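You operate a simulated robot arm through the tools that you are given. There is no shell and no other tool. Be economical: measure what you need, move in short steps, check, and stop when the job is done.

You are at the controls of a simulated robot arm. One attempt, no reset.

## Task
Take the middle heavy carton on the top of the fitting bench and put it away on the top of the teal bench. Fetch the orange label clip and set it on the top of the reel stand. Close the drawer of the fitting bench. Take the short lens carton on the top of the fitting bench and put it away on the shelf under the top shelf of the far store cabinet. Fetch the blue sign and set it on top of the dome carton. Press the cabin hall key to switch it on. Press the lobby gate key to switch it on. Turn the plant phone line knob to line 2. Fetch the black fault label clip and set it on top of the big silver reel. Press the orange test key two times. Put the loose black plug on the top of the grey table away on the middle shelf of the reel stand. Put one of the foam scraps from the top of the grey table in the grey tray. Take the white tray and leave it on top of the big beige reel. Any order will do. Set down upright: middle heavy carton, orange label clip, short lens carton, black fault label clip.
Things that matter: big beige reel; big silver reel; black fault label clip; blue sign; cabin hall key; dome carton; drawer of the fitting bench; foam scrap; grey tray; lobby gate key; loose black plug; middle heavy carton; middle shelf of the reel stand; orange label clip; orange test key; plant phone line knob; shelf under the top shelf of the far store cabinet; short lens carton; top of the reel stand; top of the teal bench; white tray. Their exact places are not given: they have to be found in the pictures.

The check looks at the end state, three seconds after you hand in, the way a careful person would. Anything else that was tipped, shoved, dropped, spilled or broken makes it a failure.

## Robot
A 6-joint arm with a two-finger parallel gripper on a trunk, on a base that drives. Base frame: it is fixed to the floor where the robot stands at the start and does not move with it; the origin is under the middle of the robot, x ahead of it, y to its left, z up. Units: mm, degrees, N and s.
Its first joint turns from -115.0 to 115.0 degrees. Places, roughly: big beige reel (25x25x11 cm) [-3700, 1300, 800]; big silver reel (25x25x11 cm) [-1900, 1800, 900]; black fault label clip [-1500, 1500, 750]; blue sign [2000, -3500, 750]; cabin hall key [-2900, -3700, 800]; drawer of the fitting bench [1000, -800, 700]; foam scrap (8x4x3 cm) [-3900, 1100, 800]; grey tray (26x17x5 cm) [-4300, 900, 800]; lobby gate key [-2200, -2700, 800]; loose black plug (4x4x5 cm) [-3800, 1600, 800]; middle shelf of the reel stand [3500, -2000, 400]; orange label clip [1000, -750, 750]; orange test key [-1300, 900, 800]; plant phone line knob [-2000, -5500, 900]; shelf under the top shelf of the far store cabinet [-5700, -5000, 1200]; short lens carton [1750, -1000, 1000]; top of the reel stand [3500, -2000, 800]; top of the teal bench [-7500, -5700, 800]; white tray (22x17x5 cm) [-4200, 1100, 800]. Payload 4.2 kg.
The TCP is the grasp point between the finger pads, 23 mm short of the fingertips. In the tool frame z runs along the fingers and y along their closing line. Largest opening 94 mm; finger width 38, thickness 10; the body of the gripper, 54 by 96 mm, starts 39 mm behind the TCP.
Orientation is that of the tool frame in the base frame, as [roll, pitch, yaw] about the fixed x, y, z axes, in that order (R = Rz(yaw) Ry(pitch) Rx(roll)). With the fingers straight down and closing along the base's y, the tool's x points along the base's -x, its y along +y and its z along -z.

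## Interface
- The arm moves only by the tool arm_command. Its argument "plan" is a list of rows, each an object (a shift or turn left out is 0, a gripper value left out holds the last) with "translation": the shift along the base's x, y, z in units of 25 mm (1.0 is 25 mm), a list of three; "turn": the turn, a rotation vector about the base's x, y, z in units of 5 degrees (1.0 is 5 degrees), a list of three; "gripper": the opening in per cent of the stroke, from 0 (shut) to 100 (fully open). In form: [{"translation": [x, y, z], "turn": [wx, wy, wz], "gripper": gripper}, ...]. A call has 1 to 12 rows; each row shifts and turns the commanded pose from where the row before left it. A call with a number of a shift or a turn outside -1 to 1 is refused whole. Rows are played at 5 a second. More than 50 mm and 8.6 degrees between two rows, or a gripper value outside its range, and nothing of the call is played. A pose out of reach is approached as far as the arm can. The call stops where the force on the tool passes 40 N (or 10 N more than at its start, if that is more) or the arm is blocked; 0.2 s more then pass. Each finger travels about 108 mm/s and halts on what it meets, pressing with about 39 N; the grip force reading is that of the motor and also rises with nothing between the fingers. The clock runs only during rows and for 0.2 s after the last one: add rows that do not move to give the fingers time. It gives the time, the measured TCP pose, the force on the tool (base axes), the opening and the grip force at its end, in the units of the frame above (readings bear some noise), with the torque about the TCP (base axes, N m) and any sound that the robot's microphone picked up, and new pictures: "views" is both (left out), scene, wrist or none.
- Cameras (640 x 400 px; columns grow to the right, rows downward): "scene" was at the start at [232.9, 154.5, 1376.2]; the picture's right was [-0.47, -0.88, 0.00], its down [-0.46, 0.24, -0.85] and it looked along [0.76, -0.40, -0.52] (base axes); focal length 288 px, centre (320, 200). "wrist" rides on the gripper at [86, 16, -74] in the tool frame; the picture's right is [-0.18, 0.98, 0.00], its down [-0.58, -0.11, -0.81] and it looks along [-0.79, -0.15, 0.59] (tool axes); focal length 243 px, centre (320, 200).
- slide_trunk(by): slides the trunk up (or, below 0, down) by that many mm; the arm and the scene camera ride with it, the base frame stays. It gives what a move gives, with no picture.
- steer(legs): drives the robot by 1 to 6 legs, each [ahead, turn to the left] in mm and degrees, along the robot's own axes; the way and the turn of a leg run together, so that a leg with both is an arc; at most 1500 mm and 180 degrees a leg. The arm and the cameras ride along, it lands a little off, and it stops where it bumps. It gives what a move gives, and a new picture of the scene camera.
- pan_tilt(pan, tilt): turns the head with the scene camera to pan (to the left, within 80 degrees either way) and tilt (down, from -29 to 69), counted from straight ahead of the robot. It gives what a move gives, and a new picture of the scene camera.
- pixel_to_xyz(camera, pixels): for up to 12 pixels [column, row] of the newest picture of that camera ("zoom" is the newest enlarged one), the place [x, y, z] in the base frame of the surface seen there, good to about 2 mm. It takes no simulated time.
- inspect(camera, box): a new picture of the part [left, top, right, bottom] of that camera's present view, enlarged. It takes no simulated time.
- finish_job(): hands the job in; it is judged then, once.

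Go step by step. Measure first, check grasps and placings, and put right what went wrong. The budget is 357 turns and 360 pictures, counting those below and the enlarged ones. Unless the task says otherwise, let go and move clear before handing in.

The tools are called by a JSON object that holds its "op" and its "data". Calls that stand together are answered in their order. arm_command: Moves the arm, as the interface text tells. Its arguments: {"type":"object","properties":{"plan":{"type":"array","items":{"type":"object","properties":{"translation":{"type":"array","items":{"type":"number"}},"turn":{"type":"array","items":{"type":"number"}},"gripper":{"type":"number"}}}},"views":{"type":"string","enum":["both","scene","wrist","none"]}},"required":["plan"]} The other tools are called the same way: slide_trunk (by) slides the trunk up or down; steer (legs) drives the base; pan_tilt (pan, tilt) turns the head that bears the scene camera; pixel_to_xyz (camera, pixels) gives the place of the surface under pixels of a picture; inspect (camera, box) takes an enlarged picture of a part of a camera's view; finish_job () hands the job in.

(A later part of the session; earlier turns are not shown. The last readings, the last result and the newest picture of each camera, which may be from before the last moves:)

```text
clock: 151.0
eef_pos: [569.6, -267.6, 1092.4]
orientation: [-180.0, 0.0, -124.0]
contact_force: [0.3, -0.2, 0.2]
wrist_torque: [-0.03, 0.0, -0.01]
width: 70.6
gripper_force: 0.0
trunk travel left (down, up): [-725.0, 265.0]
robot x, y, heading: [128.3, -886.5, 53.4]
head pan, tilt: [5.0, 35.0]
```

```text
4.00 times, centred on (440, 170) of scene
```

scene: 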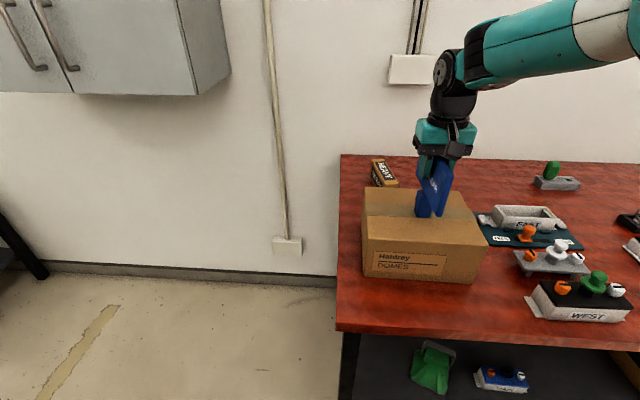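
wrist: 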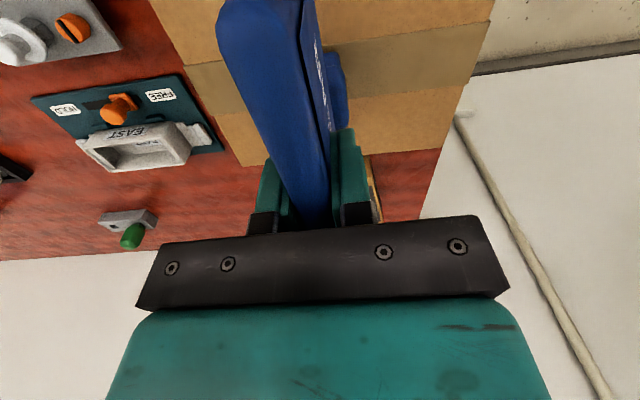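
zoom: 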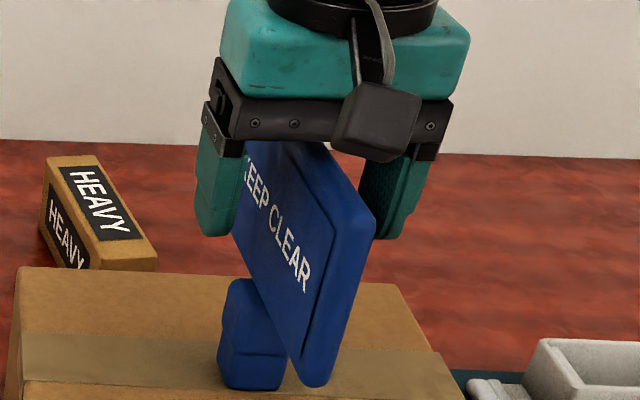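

The sign stands steadily. Raise clear, and check positions of the wall cabinet and green bench for the next route.

{"op": "arm_command", "data": {"plan": [{"translation": [0, 0, 1]}, {"translation": [0, 0, 1]}, {"translation": [0, 0, 1]}, {"translation": [0, 0, 1]}, {"translation": [0, 0, 1]}, {"translation": [0, 0, 1]}], "views": "scene"}}

{"op": "pixel_to_xyz", "data": {"camera": "scene", "pixels": [[195, 92], [80, 92], [228, 70], [15, 90], [180, 94], [5, 220], [280, 150], [380, 170]]}}

```text
clock: 152.4
eef_pos: [568.8, -267.6, 1244.9]
orientation: [180.0, 0.0, -124.0]
contact_force: [-0.2, -0.4, 0.8]
wrist_torque: [0.0, 0.0, 0.0]
width: 70.4
gripper_force: 0.1
trunk travel left (down, up): [-725.0, 265.0]
robot x, y, heading: [128.3, -889.8, 53.3]
head pan, tilt: [5.0, 35.0]
```

scene: 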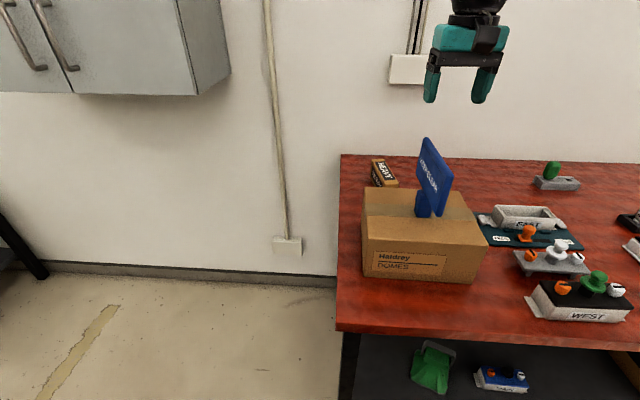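

```text
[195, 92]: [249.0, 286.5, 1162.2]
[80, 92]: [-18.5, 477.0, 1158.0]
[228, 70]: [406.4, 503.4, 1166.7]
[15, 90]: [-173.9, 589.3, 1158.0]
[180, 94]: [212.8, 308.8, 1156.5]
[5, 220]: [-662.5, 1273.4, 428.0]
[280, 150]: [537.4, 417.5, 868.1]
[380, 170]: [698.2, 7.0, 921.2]
```

Cabinet bottom is at z≈1160 near (249,286) – that's what blocked me at the start. I'll back off, turn to face -90, reverse to about (-82,-139), then turn left to heading 10 for the HEAVY carton.

{"op": "steer", "data": {"legs": [[-400, 0], [0, -143], [-1070, 0]]}}

```text
clock: 165.9
eef_pos: [-93.4, -899.4, 1243.9]
orientation: [180.0, 0.1, 94.0]
contact_force: [0.0, -0.1, 0.0]
wrist_torque: [0.01, -0.01, 0.01]
width: 70.5
gripper_force: 0.0
trunk travel left (down, up): [-725.0, 265.0]
robot x, y, heading: [-127.5, -137.3, -89.0]
head pan, tilt: [5.0, 35.0]
```

scene: 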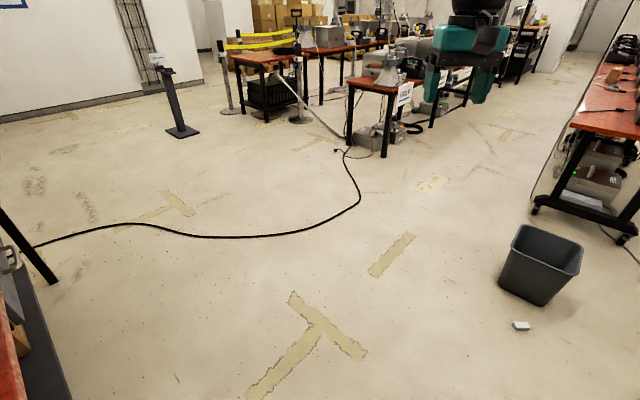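

{"op": "steer", "data": {"legs": [[0, 98]]}}

{"op": "pan_tilt", "data": {"pan": -10, "tilt": 38}}

{"op": "inspect", "data": {"camera": "scene", "box": [240, 160, 440, 285]}}

```text
clock: 170.4
eef_pos: [623.2, -3.1, 1243.8]
orientation: [-179.9, 0.0, -168.5]
contact_force: [-0.2, 0.2, -0.5]
wrist_torque: [0.01, 0.0, 0.01]
width: 70.6
gripper_force: 0.0
trunk travel left (down, up): [-725.0, 265.0]
robot x, y, heading: [-127.7, -136.8, 8.4]
head pan, tilt: [5.0, 35.0]
```

scene: 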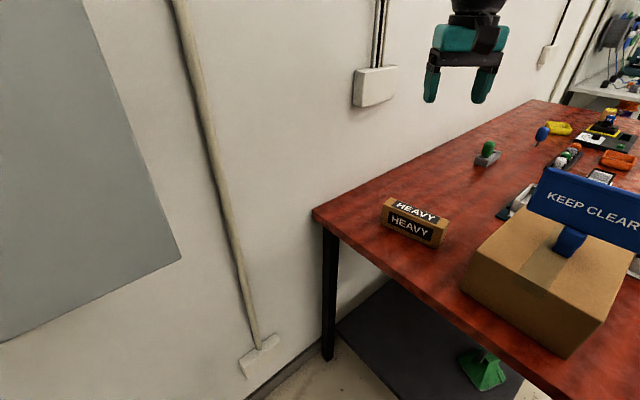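

```text
clock: 171.2
eef_pos: [624.2, -3.2, 1244.9]
orientation: [180.0, 0.0, -168.5]
contact_force: [-0.1, 0.1, -0.6]
wrist_torque: [0.02, -0.01, -0.03]
width: 70.5
gripper_force: 0.0
trunk travel left (down, up): [-725.0, 265.0]
robot x, y, heading: [-125.4, -134.9, 8.8]
head pan, tilt: [-10.0, 38.0]
```

scene: 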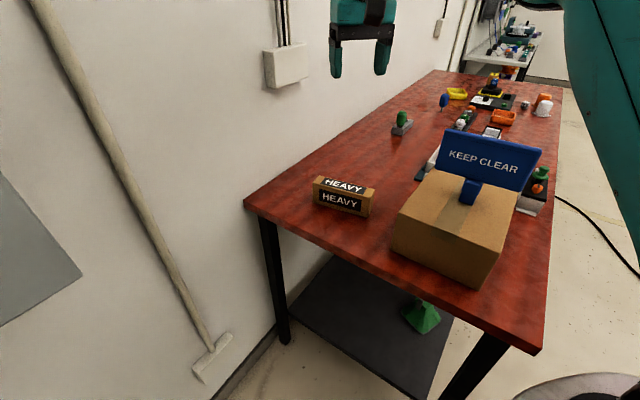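

```text
3.20 times, centred on (340, 222) of scene
```

zoom: 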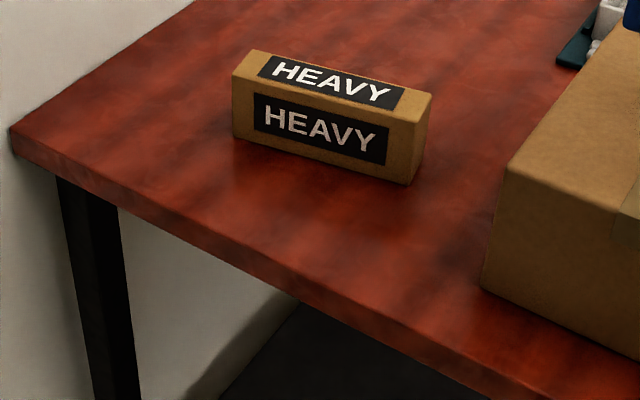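

{"op": "pixel_to_xyz", "data": {"camera": "zoom", "pixels": [[237, 74], [412, 120], [429, 95], [258, 53], [330, 82], [242, 135], [408, 180]]}}

```text
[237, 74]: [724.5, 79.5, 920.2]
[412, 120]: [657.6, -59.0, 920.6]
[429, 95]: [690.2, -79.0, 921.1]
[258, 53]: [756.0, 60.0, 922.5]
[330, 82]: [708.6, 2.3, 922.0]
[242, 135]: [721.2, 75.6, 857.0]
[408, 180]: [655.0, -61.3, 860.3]
```

HEAVY carton: centre (707,0), axis 64°, 154×38×70. Move 90 mm closer, then align.

{"op": "steer", "data": {"legs": [[80, 0]]}}

```text
clock: 172.2
eef_pos: [704.2, 7.7, 1244.7]
orientation: [180.0, 0.0, -168.5]
contact_force: [-0.1, 0.2, -0.5]
wrist_torque: [0.0, 0.0, 0.01]
width: 70.6
gripper_force: 0.0
trunk travel left (down, up): [-725.0, 265.0]
robot x, y, heading: [-44.0, -123.4, 8.7]
head pan, tilt: [-10.0, 38.0]
```

scene: 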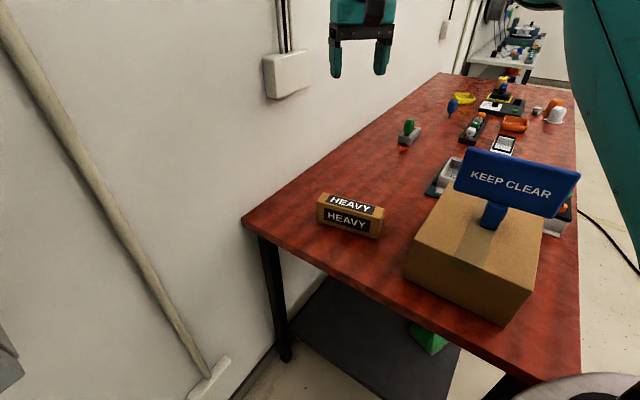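

{"op": "arm_command", "data": {"plan": [{"translation": [0.11, -0.31, -1], "turn": [0, 0, 0.958], "gripper": 85}, {"translation": [0, 0, -1], "turn": [0, 0, 0.958]}, {"translation": [0, 0, -1], "turn": [0, 0, 0.958]}, {"translation": [0, 0, -1], "turn": [0, 0, 0.958]}, {"translation": [0, 0, -1], "turn": [0, 0, 0.958]}, {"translation": [0, 0, -1], "turn": [0, 0, 0.958]}, {"translation": [0, 0, -1], "turn": [0, 0, 0.958]}, {"translation": [0, 0, -1], "turn": [0, 0, 0.958]}, {"translation": [0, 0, -1], "turn": [0, 0, 0.958]}, {"translation": [0, 0, -1], "turn": [0, 0, 0.958]}, {"translation": [0, 0, -1], "turn": [0, 0, 0.958]}, {"translation": [0, 0, 0]}], "views": "both"}}

```text
clock: 174.8
eef_pos: [707.2, -2.4, 968.4]
orientation: [180.0, 0.0, -115.9]
contact_force: [-0.8, -0.1, 0.0]
wrist_torque: [-0.03, -0.02, 0.05]
width: 79.9
gripper_force: 0.1
trunk travel left (down, up): [-725.0, 265.0]
robot x, y, heading: [-46.1, -125.7, 8.4]
head pan, tilt: [-10.0, 38.0]
```

scene: 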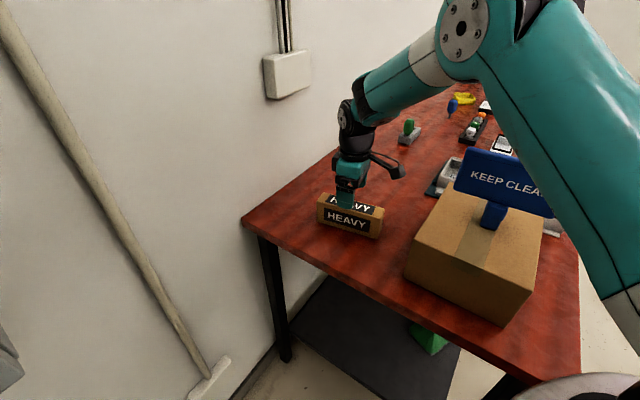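
wrist: 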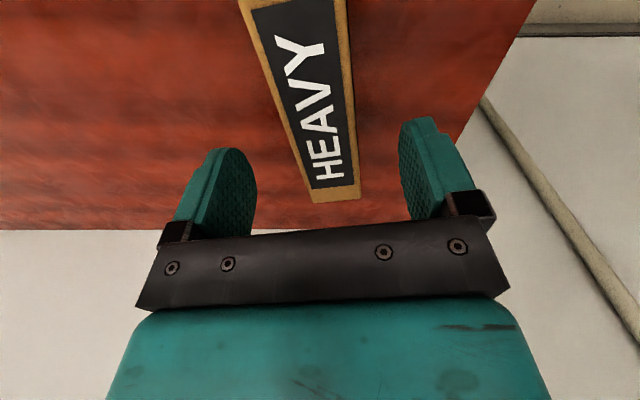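

Aligned. Descend to z 889 and grip.

{"op": "arm_command", "data": {"plan": [{"translation": [0, 0, -1]}, {"translation": [0, 0, -1]}, {"translation": [0, 0, -1]}, {"translation": [0, 0, -0.15]}, {"gripper": 0}, {"gripper": 0}, {"gripper": 0}, {"gripper": 0}], "views": "none"}}

{"op": "arm_command", "data": {"plan": [{"translation": [0, 0, 1]}, {"translation": [0, 0, 1]}, {"translation": [0, 0, 1]}], "views": "both"}}

```text
clock: 176.6
eef_pos: [706.6, -0.4, 889.8]
orientation: [180.0, 0.1, -116.0]
contact_force: [0.9, -0.8, -0.3]
wrist_torque: [0.49, -0.13, -0.13]
width: 43.9
gripper_force: 38.8
trunk travel left (down, up): [-725.0, 265.0]
robot x, y, heading: [-49.1, -127.7, 8.5]
head pan, tilt: [-10.0, 38.0]
```

```text
clock: 177.4
eef_pos: [705.8, -1.3, 964.1]
orientation: [179.9, -0.1, -115.9]
contact_force: [0.3, -0.1, -8.6]
wrist_torque: [-0.02, 0.03, 0.0]
width: 43.8
gripper_force: 38.3
trunk travel left (down, up): [-725.0, 265.0]
robot x, y, heading: [-44.1, -121.4, 8.4]
head pan, tilt: [-10.0, 38.0]
```

scene: 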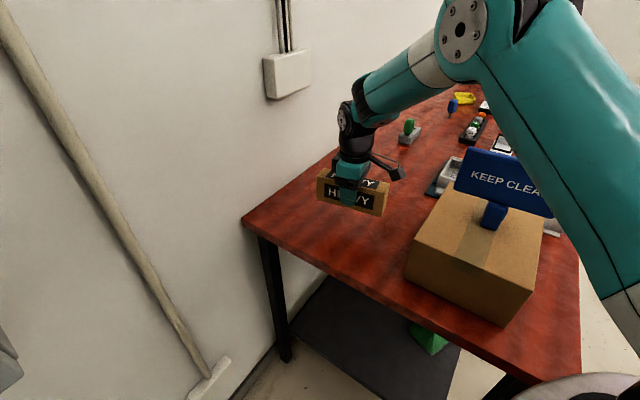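
wrist: 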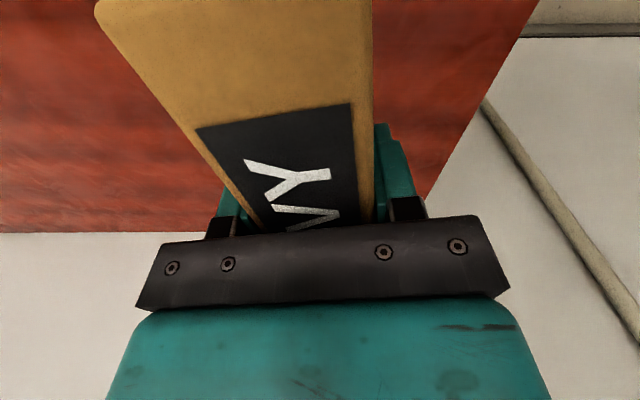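

Held (about 0.9 kg). Raise, back off 550 mm, then turn right towards the far side.

{"op": "arm_command", "data": {"plan": [{"translation": [0, 0, 1]}, {"translation": [0, 0, 1]}, {"translation": [0, 0, 1]}, {"translation": [0, 0, 1]}, {"translation": [0, 0, 1]}, {"translation": [0, 0, 1]}, {"translation": [0, 0, 1]}], "views": "none"}}

{"op": "steer", "data": {"legs": [[-550, 0], [0, -110]]}}

{"op": "pan_tilt", "data": {"pan": -60, "tilt": 15}}

```text
clock: 179.0
eef_pos: [707.3, -0.6, 1141.5]
orientation: [179.8, 0.1, -115.8]
contact_force: [-0.5, 1.1, -6.8]
wrist_torque: [-0.05, -0.02, 0.01]
width: 43.9
gripper_force: 38.6
trunk travel left (down, up): [-725.0, 265.0]
robot x, y, heading: [-50.6, -126.7, 8.8]
head pan, tilt: [-10.0, 38.0]
```

```text
clock: 186.7
eef_pos: [-714.2, -955.1, 1141.3]
orientation: [-180.0, 0.0, 134.5]
contact_force: [0.2, 0.3, -7.4]
wrist_torque: [0.07, 0.01, -0.01]
width: 43.9
gripper_force: 38.8
trunk travel left (down, up): [-725.0, 265.0]
robot x, y, heading: [-579.0, -205.2, -101.3]
head pan, tilt: [-10.0, 38.0]
```

scene: 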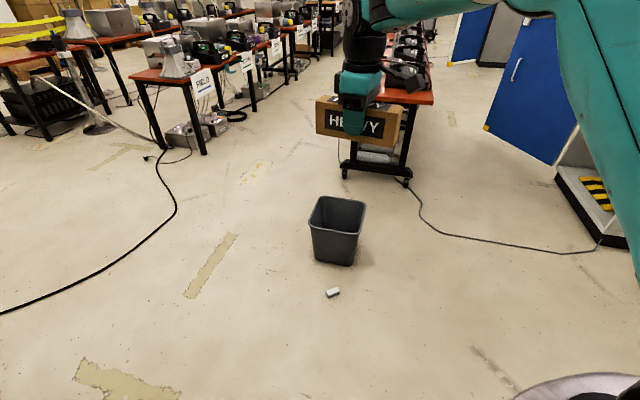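

```text
clock: 187.9
eef_pos: [-715.4, -955.7, 1140.7]
orientation: [-180.0, 0.1, 134.5]
contact_force: [-0.8, -0.3, -7.6]
wrist_torque: [-0.01, 0.02, 0.01]
width: 43.9
gripper_force: 39.1
trunk travel left (down, up): [-725.0, 265.0]
robot x, y, heading: [-576.6, -207.3, -101.2]
head pan, tilt: [-60.0, 15.0]
```

scene: 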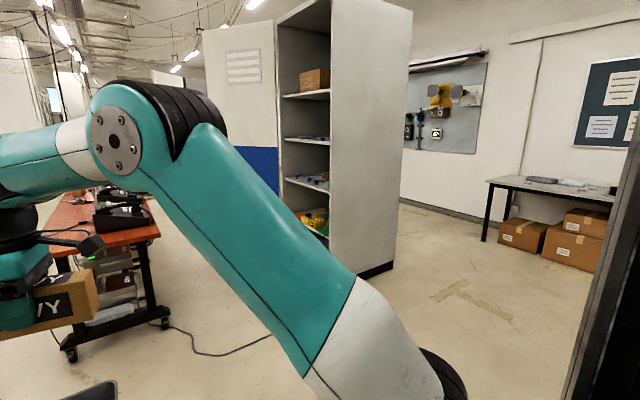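

Map the obstacles: measure floor points of cart, cabinet, table, and further.

{"op": "pixel_to_xyz", "data": {"camera": "scene", "pixels": [[75, 357], [165, 322], [375, 275], [395, 262], [500, 300], [485, 240], [265, 340], [245, 180], [60, 200], [160, 230]]}}

{"op": "pan_tilt", "data": {"pan": -10, "tilt": 10}}

{"op": "pixel_to_xyz", "data": {"camera": "scene", "pixels": [[310, 250], [345, 250], [200, 230], [480, 130], [345, 140], [420, 160], [540, 180], [250, 180], [430, 60], [340, 40]]}}

```text
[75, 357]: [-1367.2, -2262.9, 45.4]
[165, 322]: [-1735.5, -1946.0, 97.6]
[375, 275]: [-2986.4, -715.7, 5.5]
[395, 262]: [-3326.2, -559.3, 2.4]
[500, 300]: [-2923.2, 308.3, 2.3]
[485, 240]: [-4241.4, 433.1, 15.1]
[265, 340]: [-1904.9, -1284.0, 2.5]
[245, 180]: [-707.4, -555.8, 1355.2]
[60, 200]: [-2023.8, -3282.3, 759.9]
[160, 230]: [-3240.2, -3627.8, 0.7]
```

```text
clock: 189.1
eef_pos: [-715.1, -954.5, 1139.4]
orientation: [180.0, -0.1, 134.6]
contact_force: [0.3, 0.0, -7.6]
wrist_torque: [0.04, 0.02, -0.01]
width: 43.7
gripper_force: 39.2
trunk travel left (down, up): [-725.0, 265.0]
robot x, y, heading: [-575.4, -201.0, -101.0]
head pan, tilt: [-10.0, 10.0]
```

scene: 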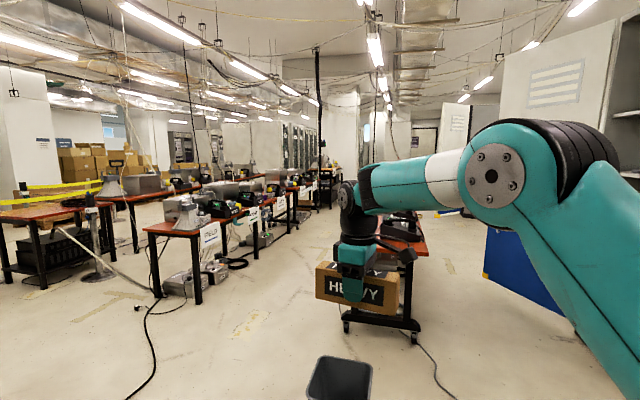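

```text
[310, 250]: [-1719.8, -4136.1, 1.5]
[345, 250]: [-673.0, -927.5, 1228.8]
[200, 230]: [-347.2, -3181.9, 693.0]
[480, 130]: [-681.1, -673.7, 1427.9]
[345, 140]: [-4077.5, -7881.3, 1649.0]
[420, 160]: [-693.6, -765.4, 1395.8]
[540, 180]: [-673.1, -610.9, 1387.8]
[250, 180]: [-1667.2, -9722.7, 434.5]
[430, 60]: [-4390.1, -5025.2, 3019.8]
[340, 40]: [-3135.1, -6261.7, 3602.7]
```

Room axes run along ±d/±m. Look toward the right aisle (between the cart row and the blue-door cabinet) and measure the door and bin.

{"op": "pan_tilt", "data": {"pan": -38, "tilt": 28}}

```text
clock: 190.0
eef_pos: [-714.7, -954.8, 1140.0]
orientation: [-179.9, 0.1, 134.5]
contact_force: [-0.3, 0.3, -7.6]
wrist_torque: [0.03, 0.01, 0.02]
width: 43.9
gripper_force: 39.1
trunk travel left (down, up): [-725.0, 265.0]
robot x, y, heading: [-575.8, -201.3, -100.9]
head pan, tilt: [-38.0, 28.0]
```

scene: 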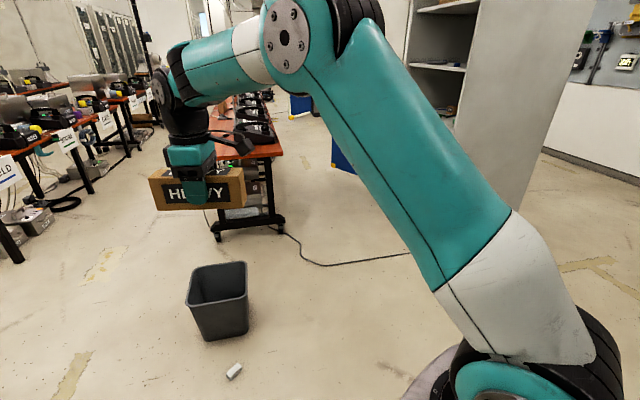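

{"op": "pixel_to_xyz", "data": {"camera": "scene", "pixels": [[215, 335], [246, 320], [282, 228], [217, 240], [335, 165], [300, 110], [330, 260], [233, 372], [312, 118], [305, 130]]}}

{"op": "steer", "data": {"legs": [[0, -37]]}}

```text
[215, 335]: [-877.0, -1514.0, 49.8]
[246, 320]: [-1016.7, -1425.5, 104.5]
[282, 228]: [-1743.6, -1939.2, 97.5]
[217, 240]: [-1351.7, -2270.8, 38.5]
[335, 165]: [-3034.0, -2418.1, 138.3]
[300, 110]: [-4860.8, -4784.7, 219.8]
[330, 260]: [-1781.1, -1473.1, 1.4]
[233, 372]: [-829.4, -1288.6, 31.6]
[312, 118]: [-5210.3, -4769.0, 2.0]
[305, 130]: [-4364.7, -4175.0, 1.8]
```

```text
clock: 192.1
eef_pos: [-1141.9, -717.3, 1141.4]
orientation: [-179.9, -0.1, 97.2]
contact_force: [0.1, 1.4, -8.8]
wrist_torque: [-0.02, -0.01, -0.02]
width: 43.8
gripper_force: 38.8
trunk travel left (down, up): [-725.0, 265.0]
robot x, y, heading: [-576.1, -200.8, -138.4]
head pan, tilt: [-38.0, 28.0]
```

scene: 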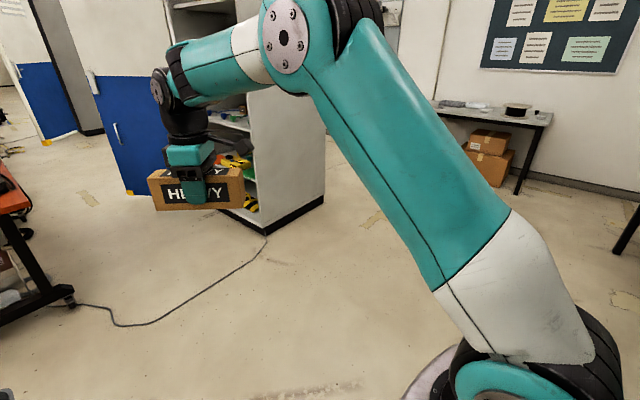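

Doors' tips are at u≈-1500 and carts at u≈-730; the corridor centre is u≈-1115. Drive to its mouth, then align along -126°.

{"op": "steer", "data": {"legs": [[0, 2], [1000, 0], [880, 0], [0, 10]]}}

{"op": "pan_tilt", "data": {"pan": 0, "tilt": 25}}

```text
clock: 202.5
eef_pos: [-2389.7, -2084.3, 1140.1]
orientation: [-180.0, 0.1, 108.4]
contact_force: [-0.2, 0.2, -7.9]
wrist_torque: [0.05, -0.02, -0.03]
width: 43.9
gripper_force: 39.1
trunk travel left (down, up): [-725.0, 265.0]
robot x, y, heading: [-1934.5, -1469.1, -127.3]
head pan, tilt: [-38.0, 28.0]
```

scene: 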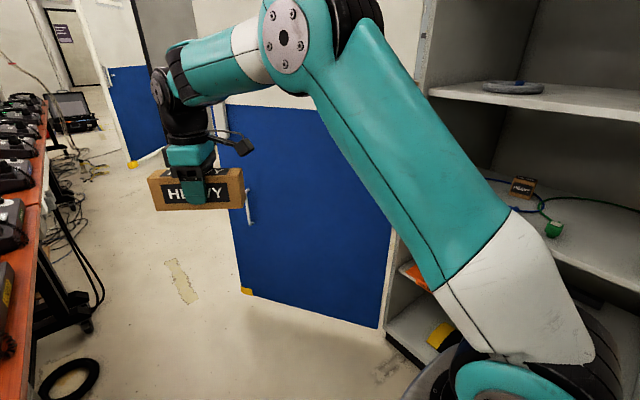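

```text
clock: 203.6
eef_pos: [-2389.6, -2085.6, 1141.1]
orientation: [180.0, 0.0, 108.3]
contact_force: [0.5, 0.4, -7.1]
wrist_torque: [0.02, 0.0, 0.01]
width: 44.0
gripper_force: 38.7
trunk travel left (down, up): [-725.0, 265.0]
robot x, y, heading: [-1937.1, -1473.1, -127.2]
head pan, tilt: [0.0, 25.0]
```

scene: 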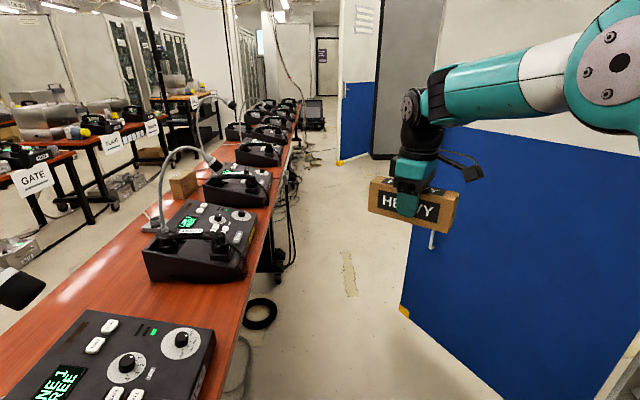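

Corridor visible. Measure the door tip, floor ring, cart edge.

{"op": "pixel_to_xyz", "data": {"camera": "scene", "pixels": [[404, 312], [275, 318], [285, 270], [340, 162], [300, 180], [235, 340], [345, 275], [325, 130], [370, 155], [315, 160]]}}

```text
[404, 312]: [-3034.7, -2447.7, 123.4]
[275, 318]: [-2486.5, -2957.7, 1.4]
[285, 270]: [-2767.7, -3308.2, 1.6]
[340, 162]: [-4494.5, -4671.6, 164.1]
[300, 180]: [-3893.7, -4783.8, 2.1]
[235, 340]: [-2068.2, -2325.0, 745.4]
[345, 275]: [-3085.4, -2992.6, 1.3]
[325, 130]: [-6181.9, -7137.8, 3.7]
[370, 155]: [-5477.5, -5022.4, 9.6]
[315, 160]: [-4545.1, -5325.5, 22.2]
```

Corridor about 700 mm wide at the first door. Bias slightly left and drive 3 m down.

{"op": "steer", "data": {"legs": [[0, 2.3], [1500, 0], [1300, -1.5]]}}

```text
clock: 217.6
eef_pos: [-4003.7, -4391.0, 1140.7]
orientation: [-180.0, 0.0, 109.5]
contact_force: [-0.3, 0.1, -7.3]
wrist_torque: [0.0, -0.01, -0.01]
width: 43.9
gripper_force: 39.4
trunk travel left (down, up): [-725.0, 265.0]
robot x, y, heading: [-3559.7, -3772.2, -126.2]
head pan, tilt: [0.0, 25.0]
```

scene: 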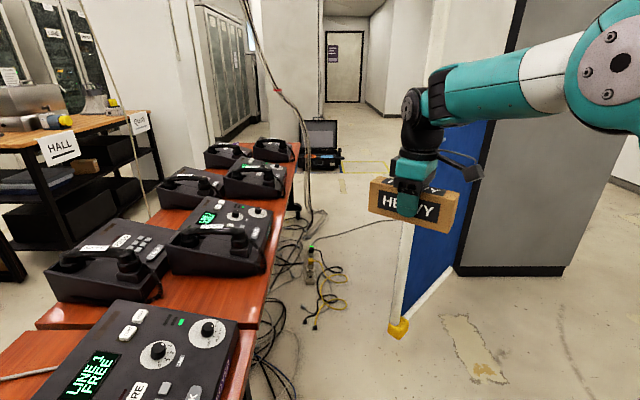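

The second door tip is at (398,330); cables and a strip on the floor at (320,290). Measure the gap.

{"op": "pixel_to_xyz", "data": {"camera": "scene", "pixels": [[398, 332], [392, 325], [320, 328], [312, 265], [298, 215], [343, 290], [455, 272], [560, 270], [270, 320], [300, 150], [380, 165], [485, 155]]}}

{"op": "inspect", "data": {"camera": "scene", "box": [230, 200, 430, 400]}}

```text
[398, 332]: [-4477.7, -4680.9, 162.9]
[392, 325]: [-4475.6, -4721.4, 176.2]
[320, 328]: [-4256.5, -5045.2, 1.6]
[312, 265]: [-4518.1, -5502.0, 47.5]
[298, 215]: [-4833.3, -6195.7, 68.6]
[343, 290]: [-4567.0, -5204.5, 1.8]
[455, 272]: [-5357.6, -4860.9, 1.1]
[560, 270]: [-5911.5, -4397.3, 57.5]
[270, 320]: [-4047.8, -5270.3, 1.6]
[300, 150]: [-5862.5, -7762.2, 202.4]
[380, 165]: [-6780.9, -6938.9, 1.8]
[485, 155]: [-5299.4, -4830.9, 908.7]
```

```text
2.00 times, centred on (330, 300) of scene
```

zoom: 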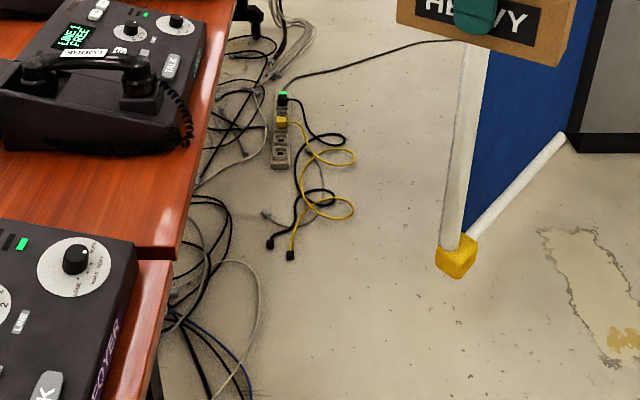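

The gap between door tip (u≈-1315) and table edge (u≈-774) is ~540 mm. I need the robot's own width: look down at the deck.

{"op": "pan_tilt", "data": {"pan": 0, "tilt": 69}}

{"op": "pixel_to_xyz", "data": {"camera": "scene", "pixels": [[302, 284], [438, 284], [370, 284], [330, 330], [520, 250], [560, 300], [510, 330], [500, 225]]}}

```text
clock: 218.7
eef_pos: [-4003.0, -4392.3, 1140.5]
orientation: [179.9, -0.1, 109.6]
contact_force: [-0.4, -0.6, -7.8]
wrist_torque: [0.02, 0.0, 0.0]
width: 43.9
gripper_force: 38.7
trunk travel left (down, up): [-725.0, 265.0]
robot x, y, heading: [-3560.7, -3765.2, -126.2]
head pan, tilt: [0.0, 68.8]
```

scene: 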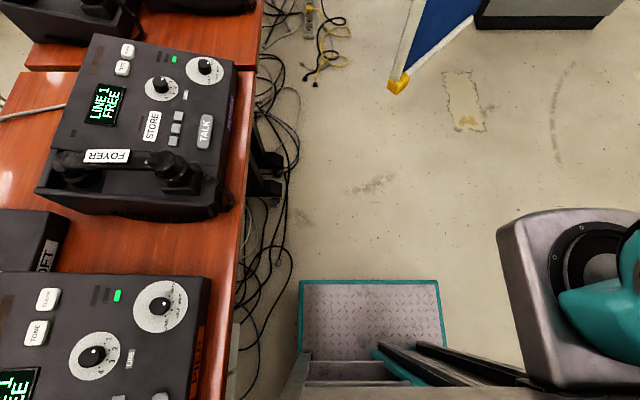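

```text
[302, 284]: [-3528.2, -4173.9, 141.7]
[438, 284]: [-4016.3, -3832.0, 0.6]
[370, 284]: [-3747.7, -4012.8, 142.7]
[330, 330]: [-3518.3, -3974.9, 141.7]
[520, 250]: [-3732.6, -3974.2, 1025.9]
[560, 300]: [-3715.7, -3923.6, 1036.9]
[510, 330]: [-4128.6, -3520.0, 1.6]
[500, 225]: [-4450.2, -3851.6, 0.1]
```

Robot is ~536 wide – too tight on this side. Check the way round the right of the far cabinet.

{"op": "pan_tilt", "data": {"pan": -45, "tilt": 20}}

{"op": "pan_tilt", "data": {"pan": 30, "tilt": 20}}

```text
clock: 219.9
eef_pos: [-4002.1, -4392.7, 1140.6]
orientation: [-180.0, 0.0, 109.4]
contact_force: [0.0, 0.5, -7.6]
wrist_torque: [0.03, 0.0, 0.02]
width: 44.0
gripper_force: 38.9
trunk travel left (down, up): [-725.0, 265.0]
robot x, y, heading: [-3556.6, -3767.2, -126.0]
head pan, tilt: [-45.0, 20.0]
```

scene: 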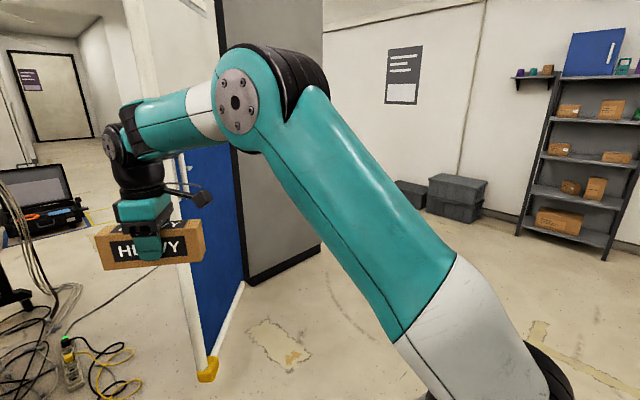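

```text
clock: 221.3
eef_pos: [-4003.4, -4390.9, 1140.8]
orientation: [-180.0, 0.1, 109.5]
contact_force: [-0.4, 0.6, -8.2]
wrist_torque: [0.0, 0.0, -0.01]
width: 44.0
gripper_force: 39.1
trunk travel left (down, up): [-725.0, 265.0]
robot x, y, heading: [-3562.3, -3768.5, -126.1]
head pan, tilt: [30.0, 20.0]
```

scene: 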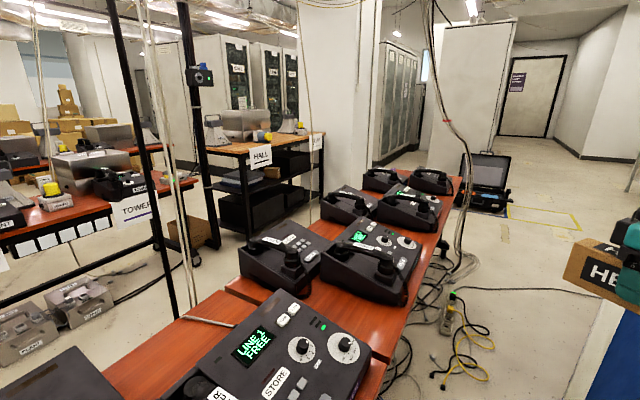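

Measure the left-side gap (pillar (375,165), console row left edge) and end of row.

{"op": "pixel_to_xyz", "data": {"camera": "scene", "pixels": [[378, 163], [330, 195], [240, 300], [312, 225], [345, 185], [435, 150], [440, 175], [200, 235], [250, 245], [505, 210], [425, 145], [500, 150]]}}

{"op": "pan_tilt", "data": {"pan": -45, "tilt": 20}}

{"op": "pixel_to_xyz", "data": {"camera": "scene", "pixels": [[325, 240], [430, 212], [510, 215], [380, 175], [400, 60], [350, 300], [600, 260], [210, 372], [250, 285]]}}

```text
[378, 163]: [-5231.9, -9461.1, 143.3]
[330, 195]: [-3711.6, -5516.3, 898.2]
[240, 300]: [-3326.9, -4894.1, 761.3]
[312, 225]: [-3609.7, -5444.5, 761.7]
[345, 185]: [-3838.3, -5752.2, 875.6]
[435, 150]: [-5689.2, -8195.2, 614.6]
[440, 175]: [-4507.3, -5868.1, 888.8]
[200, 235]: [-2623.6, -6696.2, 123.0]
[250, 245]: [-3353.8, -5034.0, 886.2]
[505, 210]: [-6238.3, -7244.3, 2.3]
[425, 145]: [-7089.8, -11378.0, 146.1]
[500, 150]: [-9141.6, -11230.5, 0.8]
```

```text
clock: 222.8
eef_pos: [-4002.1, -4391.9, 1140.3]
orientation: [179.9, 0.0, 109.5]
contact_force: [-0.3, -0.1, -8.4]
wrist_torque: [0.04, 0.03, -0.02]
width: 43.8
gripper_force: 39.1
trunk travel left (down, up): [-725.0, 265.0]
robot x, y, heading: [-3562.2, -3768.9, -126.3]
head pan, tilt: [-45.0, 20.0]
```

scene: 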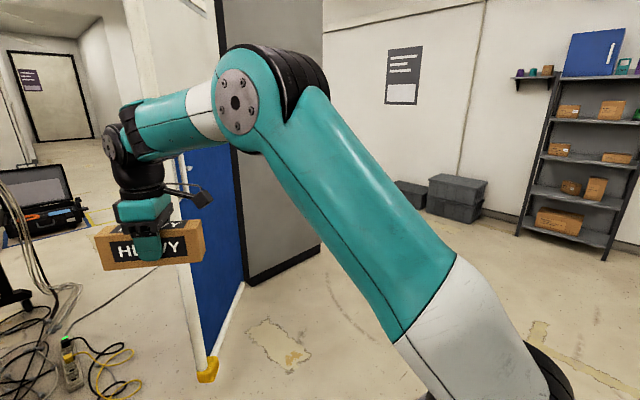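

```text
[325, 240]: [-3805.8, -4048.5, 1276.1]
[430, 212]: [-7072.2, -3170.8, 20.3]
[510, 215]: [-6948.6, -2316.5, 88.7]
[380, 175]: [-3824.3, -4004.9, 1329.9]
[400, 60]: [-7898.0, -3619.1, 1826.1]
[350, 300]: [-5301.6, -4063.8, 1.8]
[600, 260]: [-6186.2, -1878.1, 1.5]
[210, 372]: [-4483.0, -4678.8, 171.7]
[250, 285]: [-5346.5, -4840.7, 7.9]
```

The wall on the right is at u≈-4700, so there's a 1.6 m wide way round the far cabinet's back. Turn right to 166° and drive around it.

{"op": "steer", "data": {"legs": [[0, -67.5], [1200, 0], [1200, 0], [0, 67.5]]}}

{"op": "pan_tilt", "data": {"pan": 0, "tilt": 20}}

```text
clock: 225.0
eef_pos: [-4221.7, -4112.9, 1124.5]
orientation: [-177.1, -3.4, 75.3]
contact_force: [0.5, -4.5, -1.8]
wrist_torque: [0.11, 0.03, -0.03]
width: 43.7
gripper_force: 38.5
trunk travel left (down, up): [-725.0, 265.0]
robot x, y, heading: [-3563.6, -3752.2, -161.1]
head pan, tilt: [-45.0, 20.0]
stopped in leg 1: the robot was blocked; the commanded pose is now the measured one
```

scene: 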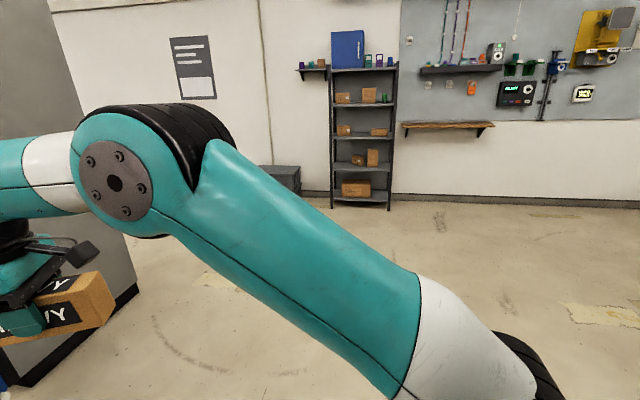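

```text
clock: 226.1
eef_pos: [-4229.0, -4100.2, 1123.0]
orientation: [-177.2, -3.5, 74.2]
contact_force: [0.0, 0.5, -7.8]
wrist_torque: [0.02, -0.02, 0.03]
width: 43.9
gripper_force: 39.3
trunk travel left (down, up): [-725.0, 265.0]
robot x, y, heading: [-3566.4, -3752.0, -161.1]
head pan, tilt: [0.0, 20.0]
```

scene: 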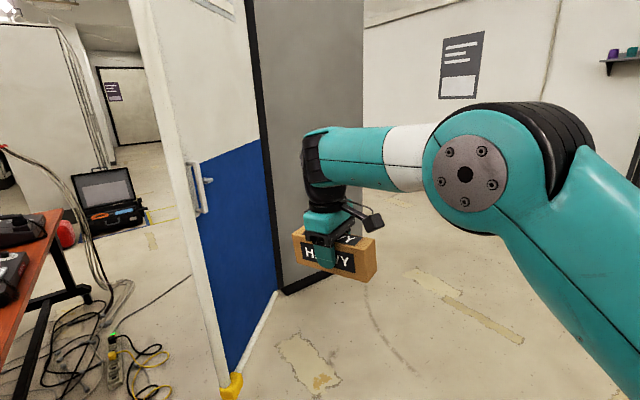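

The rear corner touched the table row while turning. Move ahead 350 (away from the tables), then finish the turn.

{"op": "steer", "data": {"legs": [[350, 0], [0, -33], [1200, 0], [900, 0]]}}

{"op": "pan_tilt", "data": {"pan": 40, "tilt": 20}}

```text
clock: 226.8
eef_pos: [-4162.9, -4195.4, 1080.8]
orientation: [-176.1, -6.4, 80.0]
contact_force: [1.1, -5.5, -5.4]
wrist_torque: [0.19, 0.05, 0.01]
width: 44.1
gripper_force: 38.7
trunk travel left (down, up): [-725.0, 265.0]
robot x, y, heading: [-3568.4, -3751.0, -160.5]
head pan, tilt: [0.0, 20.0]
stopped in leg 1: the robot was blocked; the commanded pose is now the measured one
```

scene: 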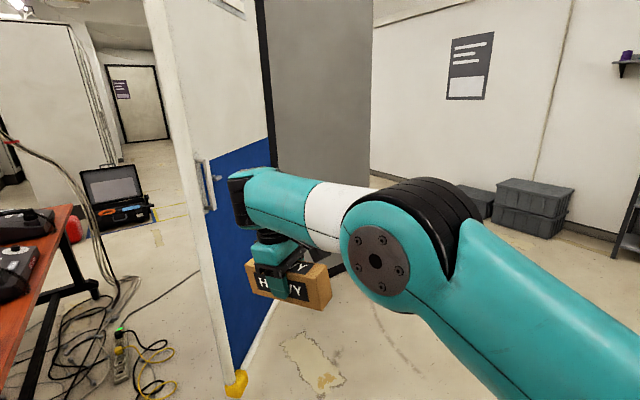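

```text
clock: 227.9
eef_pos: [-4169.9, -4179.7, 1085.9]
orientation: [-175.9, -6.1, 78.6]
contact_force: [0.3, -0.2, -7.8]
wrist_torque: [0.06, 0.01, 0.0]
width: 43.8
gripper_force: 39.1
trunk travel left (down, up): [-725.0, 265.0]
robot x, y, heading: [-3570.7, -3751.8, -160.9]
head pan, tilt: [40.0, 20.0]
```

scene: 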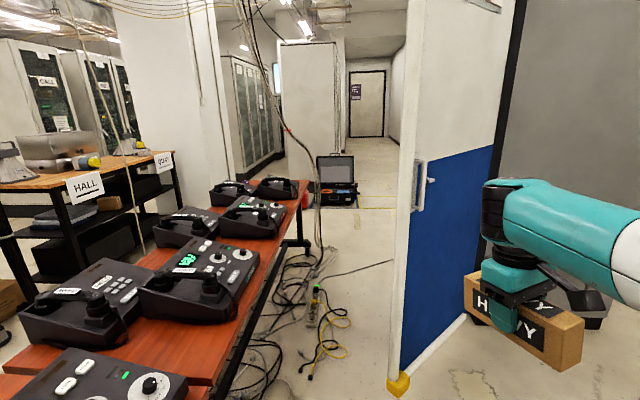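

Still blocked; I need to see what touches. Look down to the left side.

{"op": "pan_tilt", "data": {"pan": 80, "tilt": 65}}

{"op": "pan_tilt", "data": {"pan": -80, "tilt": 60}}

```text
clock: 229.0
eef_pos: [-4169.2, -4179.3, 1085.7]
orientation: [-175.8, -6.1, 77.9]
contact_force: [-0.3, -0.8, -8.0]
wrist_torque: [0.0, -0.01, -0.02]
width: 43.8
gripper_force: 39.1
trunk travel left (down, up): [-725.0, 265.0]
robot x, y, heading: [-3565.9, -3751.3, -160.6]
head pan, tilt: [80.0, 65.0]
```

scene: 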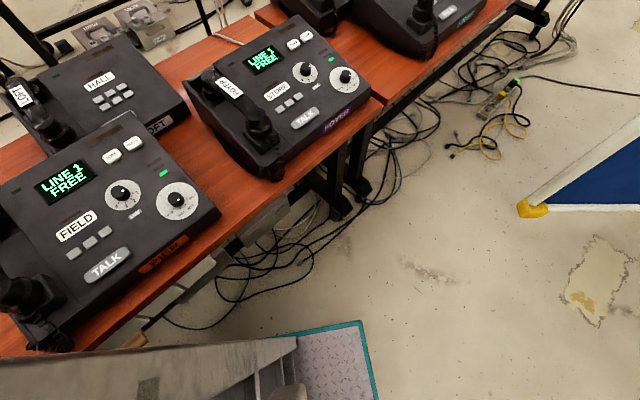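

```text
clock: 231.5
eef_pos: [-4174.3, -4177.5, 1086.6]
orientation: [-175.4, -6.3, 76.6]
contact_force: [-0.1, 0.0, -8.3]
wrist_torque: [0.0, -0.02, -0.01]
width: 44.1
gripper_force: 39.0
trunk travel left (down, up): [-725.0, 265.0]
robot x, y, heading: [-3571.4, -3749.1, -160.9]
head pan, tilt: [-80.0, 60.0]
```

scene: 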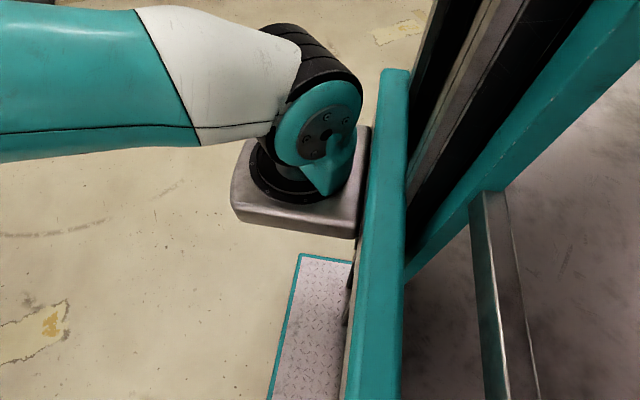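

The column's left rear edge touches the table edge. Turn back left to -140, creep forward 400, then finish the right turn where there is room.

{"op": "steer", "data": {"legs": [[0, 21], [400, 0]]}}

```text
clock: 232.2
eef_pos: [-4125.2, -4219.7, 1042.2]
orientation: [-173.2, -9.0, 76.5]
contact_force: [-0.4, -2.5, -5.6]
wrist_torque: [0.09, -0.02, -0.04]
width: 43.7
gripper_force: 39.1
trunk travel left (down, up): [-725.0, 265.0]
robot x, y, heading: [-3571.4, -3747.8, -160.1]
head pan, tilt: [-80.0, 60.0]
stopped in leg 1: the robot was blocked; the commanded pose is now the measured one
```

scene: 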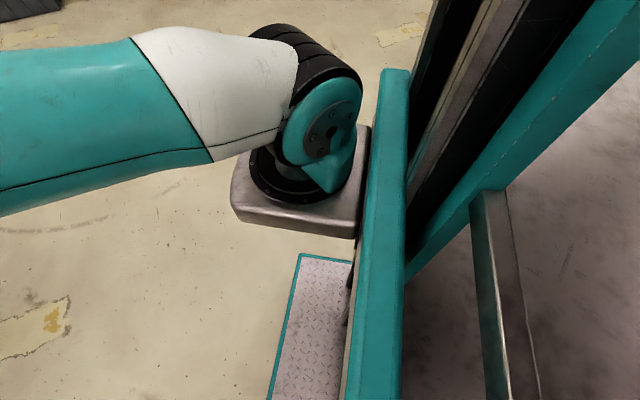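

Still stuck. Look again at the left side in close-up and measure the contact.

{"op": "pan_tilt", "data": {"pan": 80, "tilt": 69}}

{"op": "inspect", "data": {"camera": "scene", "box": [0, 200, 320, 400]}}

{"op": "pixel_to_xyz", "data": {"camera": "scene", "pixels": [[10, 350], [60, 340], [120, 330], [200, 330], [280, 325], [150, 310], [60, 380], [200, 370], [240, 200], [100, 330]]}}

```text
clock: 234.7
eef_pos: [-4128.4, -4216.2, 1045.1]
orientation: [-173.3, -8.8, 76.0]
contact_force: [0.3, 0.0, -7.4]
wrist_torque: [0.04, -0.05, 0.02]
width: 43.9
gripper_force: 38.4
trunk travel left (down, up): [-725.0, 265.0]
robot x, y, heading: [-3570.7, -3744.1, -160.4]
head pan, tilt: [80.0, 68.8]
```

scene: 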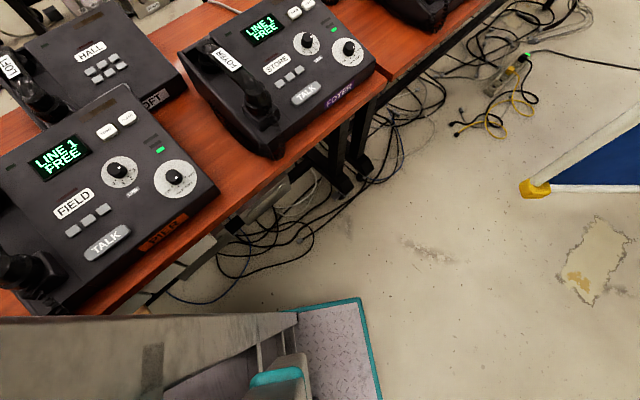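

```text
2.00 times, centred on (160, 300) of scene
```

zoom: 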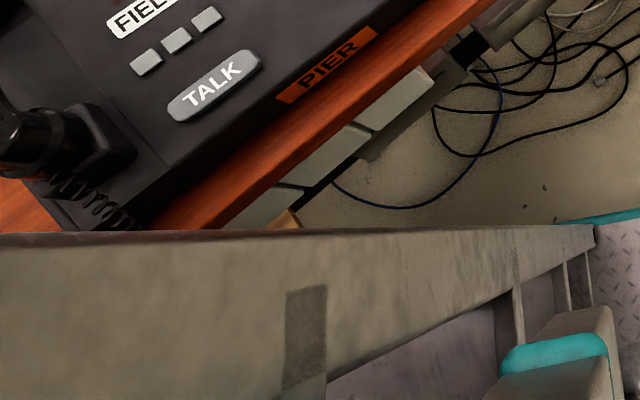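

```text
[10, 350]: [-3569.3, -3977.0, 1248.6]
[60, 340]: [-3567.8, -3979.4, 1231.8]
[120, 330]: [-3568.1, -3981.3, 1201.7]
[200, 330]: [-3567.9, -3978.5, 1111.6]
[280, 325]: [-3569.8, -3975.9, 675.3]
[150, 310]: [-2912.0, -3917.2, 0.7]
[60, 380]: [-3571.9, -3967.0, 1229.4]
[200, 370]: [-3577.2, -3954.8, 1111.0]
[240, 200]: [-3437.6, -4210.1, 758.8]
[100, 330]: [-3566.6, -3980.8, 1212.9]
```

Contact is at the column's rear-left corner with the table edge. Try a forward-left arc, which pulls that corner out.

{"op": "steer", "data": {"legs": [[150, 12]]}}

```text
clock: 235.7
eef_pos: [-4155.6, -4311.4, 1050.4]
orientation: [-173.2, -9.1, 81.6]
contact_force: [-2.9, 1.9, -6.3]
wrist_torque: [-0.09, -0.18, -0.04]
width: 44.0
gripper_force: 39.0
trunk travel left (down, up): [-725.0, 265.0]
robot x, y, heading: [-3638.0, -3777.6, -153.2]
head pan, tilt: [80.0, 68.8]
stopped in leg 1: the robot was blocked; the commanded pose is now the measured one
```

scene: 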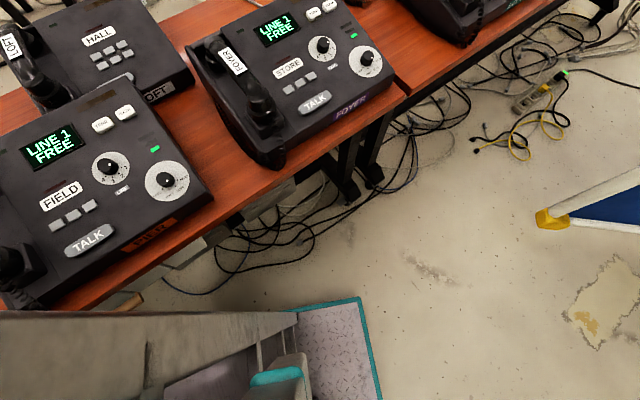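

It moved 75 mm. Continue forward in a small step.

{"op": "steer", "data": {"legs": [[150, 6]]}}

```text
clock: 237.1
eef_pos: [-4223.6, -4439.0, 1049.5]
orientation: [-173.2, -9.2, 88.0]
contact_force: [-0.2, -0.6, -7.8]
wrist_torque: [0.01, -0.03, 0.02]
width: 43.9
gripper_force: 39.0
trunk travel left (down, up): [-725.0, 265.0]
robot x, y, heading: [-3768.5, -3849.0, -147.3]
head pan, tilt: [80.0, 68.8]
```

scene: 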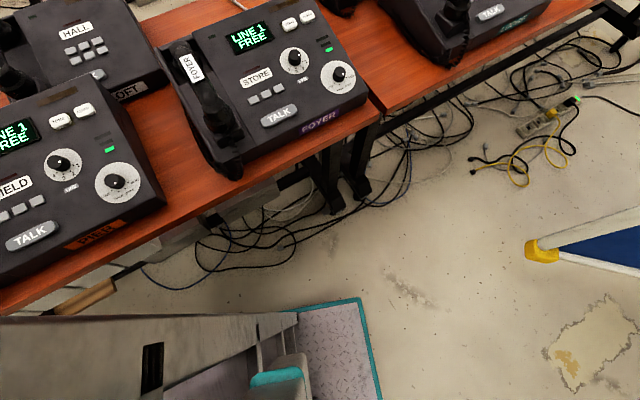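

Free now at u≈-1242, with room. Turn right to 166° and drive along.

{"op": "steer", "data": {"legs": [[0, -46.7], [1000, 0], [1000, 0]]}}

{"op": "pan_tilt", "data": {"pan": 60, "tilt": 20}}

```text
clock: 249.1
eef_pos: [-6439.8, -3478.8, 1049.8]
orientation: [-173.3, -9.2, 42.1]
contact_force: [0.0, -0.8, -8.7]
wrist_torque: [0.01, -0.02, 0.07]
width: 43.9
gripper_force: 39.4
trunk travel left (down, up): [-725.0, 265.0]
robot x, y, heading: [-5698.9, -3394.1, 167.1]
head pan, tilt: [80.0, 68.8]
```

scene: 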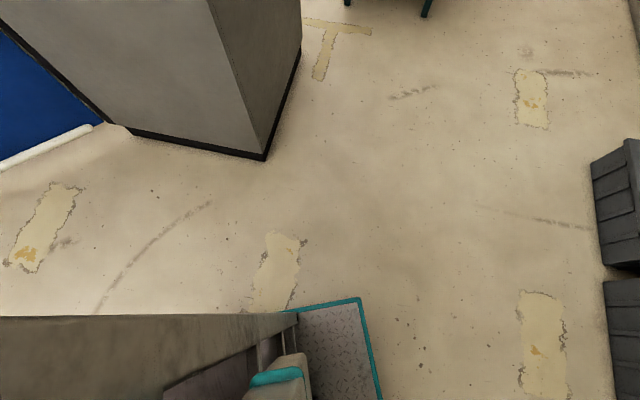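

```text
clock: 250.3
eef_pos: [-6440.5, -3479.1, 1050.0]
orientation: [-173.2, -9.2, 42.1]
contact_force: [-0.1, -0.9, -7.7]
wrist_torque: [0.07, 0.0, -0.01]
width: 43.9
gripper_force: 39.6
trunk travel left (down, up): [-725.0, 265.0]
robot x, y, heading: [-5698.9, -3397.9, 166.8]
head pan, tilt: [60.0, 20.0]
```

scene: 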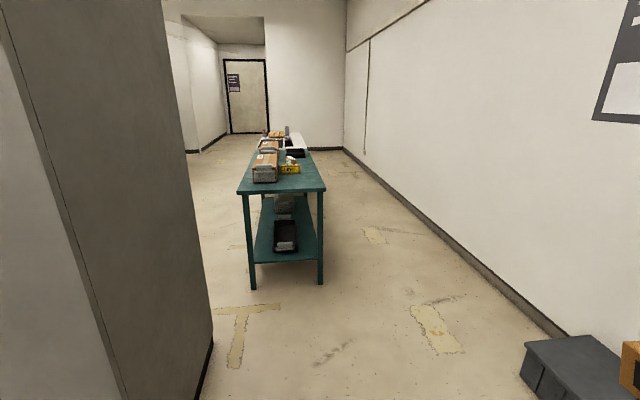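

The teal bench is straight down this passage. Measure it and the cabinet edge.

{"op": "pixel_to_xyz", "data": {"camera": "scene", "pixels": [[240, 190], [325, 188], [285, 152], [310, 150], [252, 290], [322, 283], [210, 345], [265, 182], [312, 178], [340, 155]]}}

{"op": "inspect", "data": {"camera": "scene", "box": [220, 115, 348, 195]}}

```text
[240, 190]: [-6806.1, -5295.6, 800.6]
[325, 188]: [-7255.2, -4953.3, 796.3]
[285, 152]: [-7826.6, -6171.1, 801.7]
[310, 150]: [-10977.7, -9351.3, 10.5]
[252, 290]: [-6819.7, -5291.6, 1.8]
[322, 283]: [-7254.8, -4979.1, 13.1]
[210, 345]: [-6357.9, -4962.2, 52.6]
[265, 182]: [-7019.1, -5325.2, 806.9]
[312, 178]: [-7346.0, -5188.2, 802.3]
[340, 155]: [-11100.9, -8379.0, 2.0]
```

```text
5.00 times, centred on (284, 155) of scene
```

zoom: 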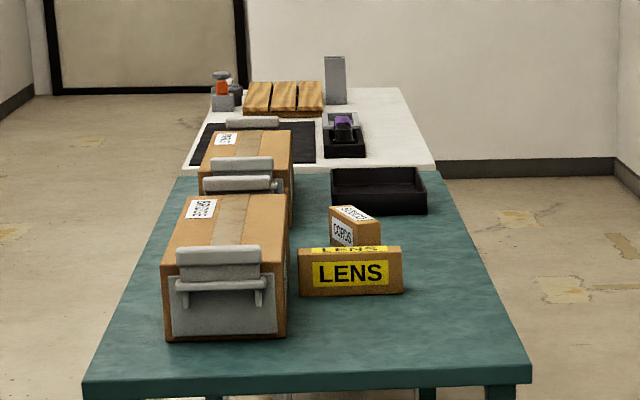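

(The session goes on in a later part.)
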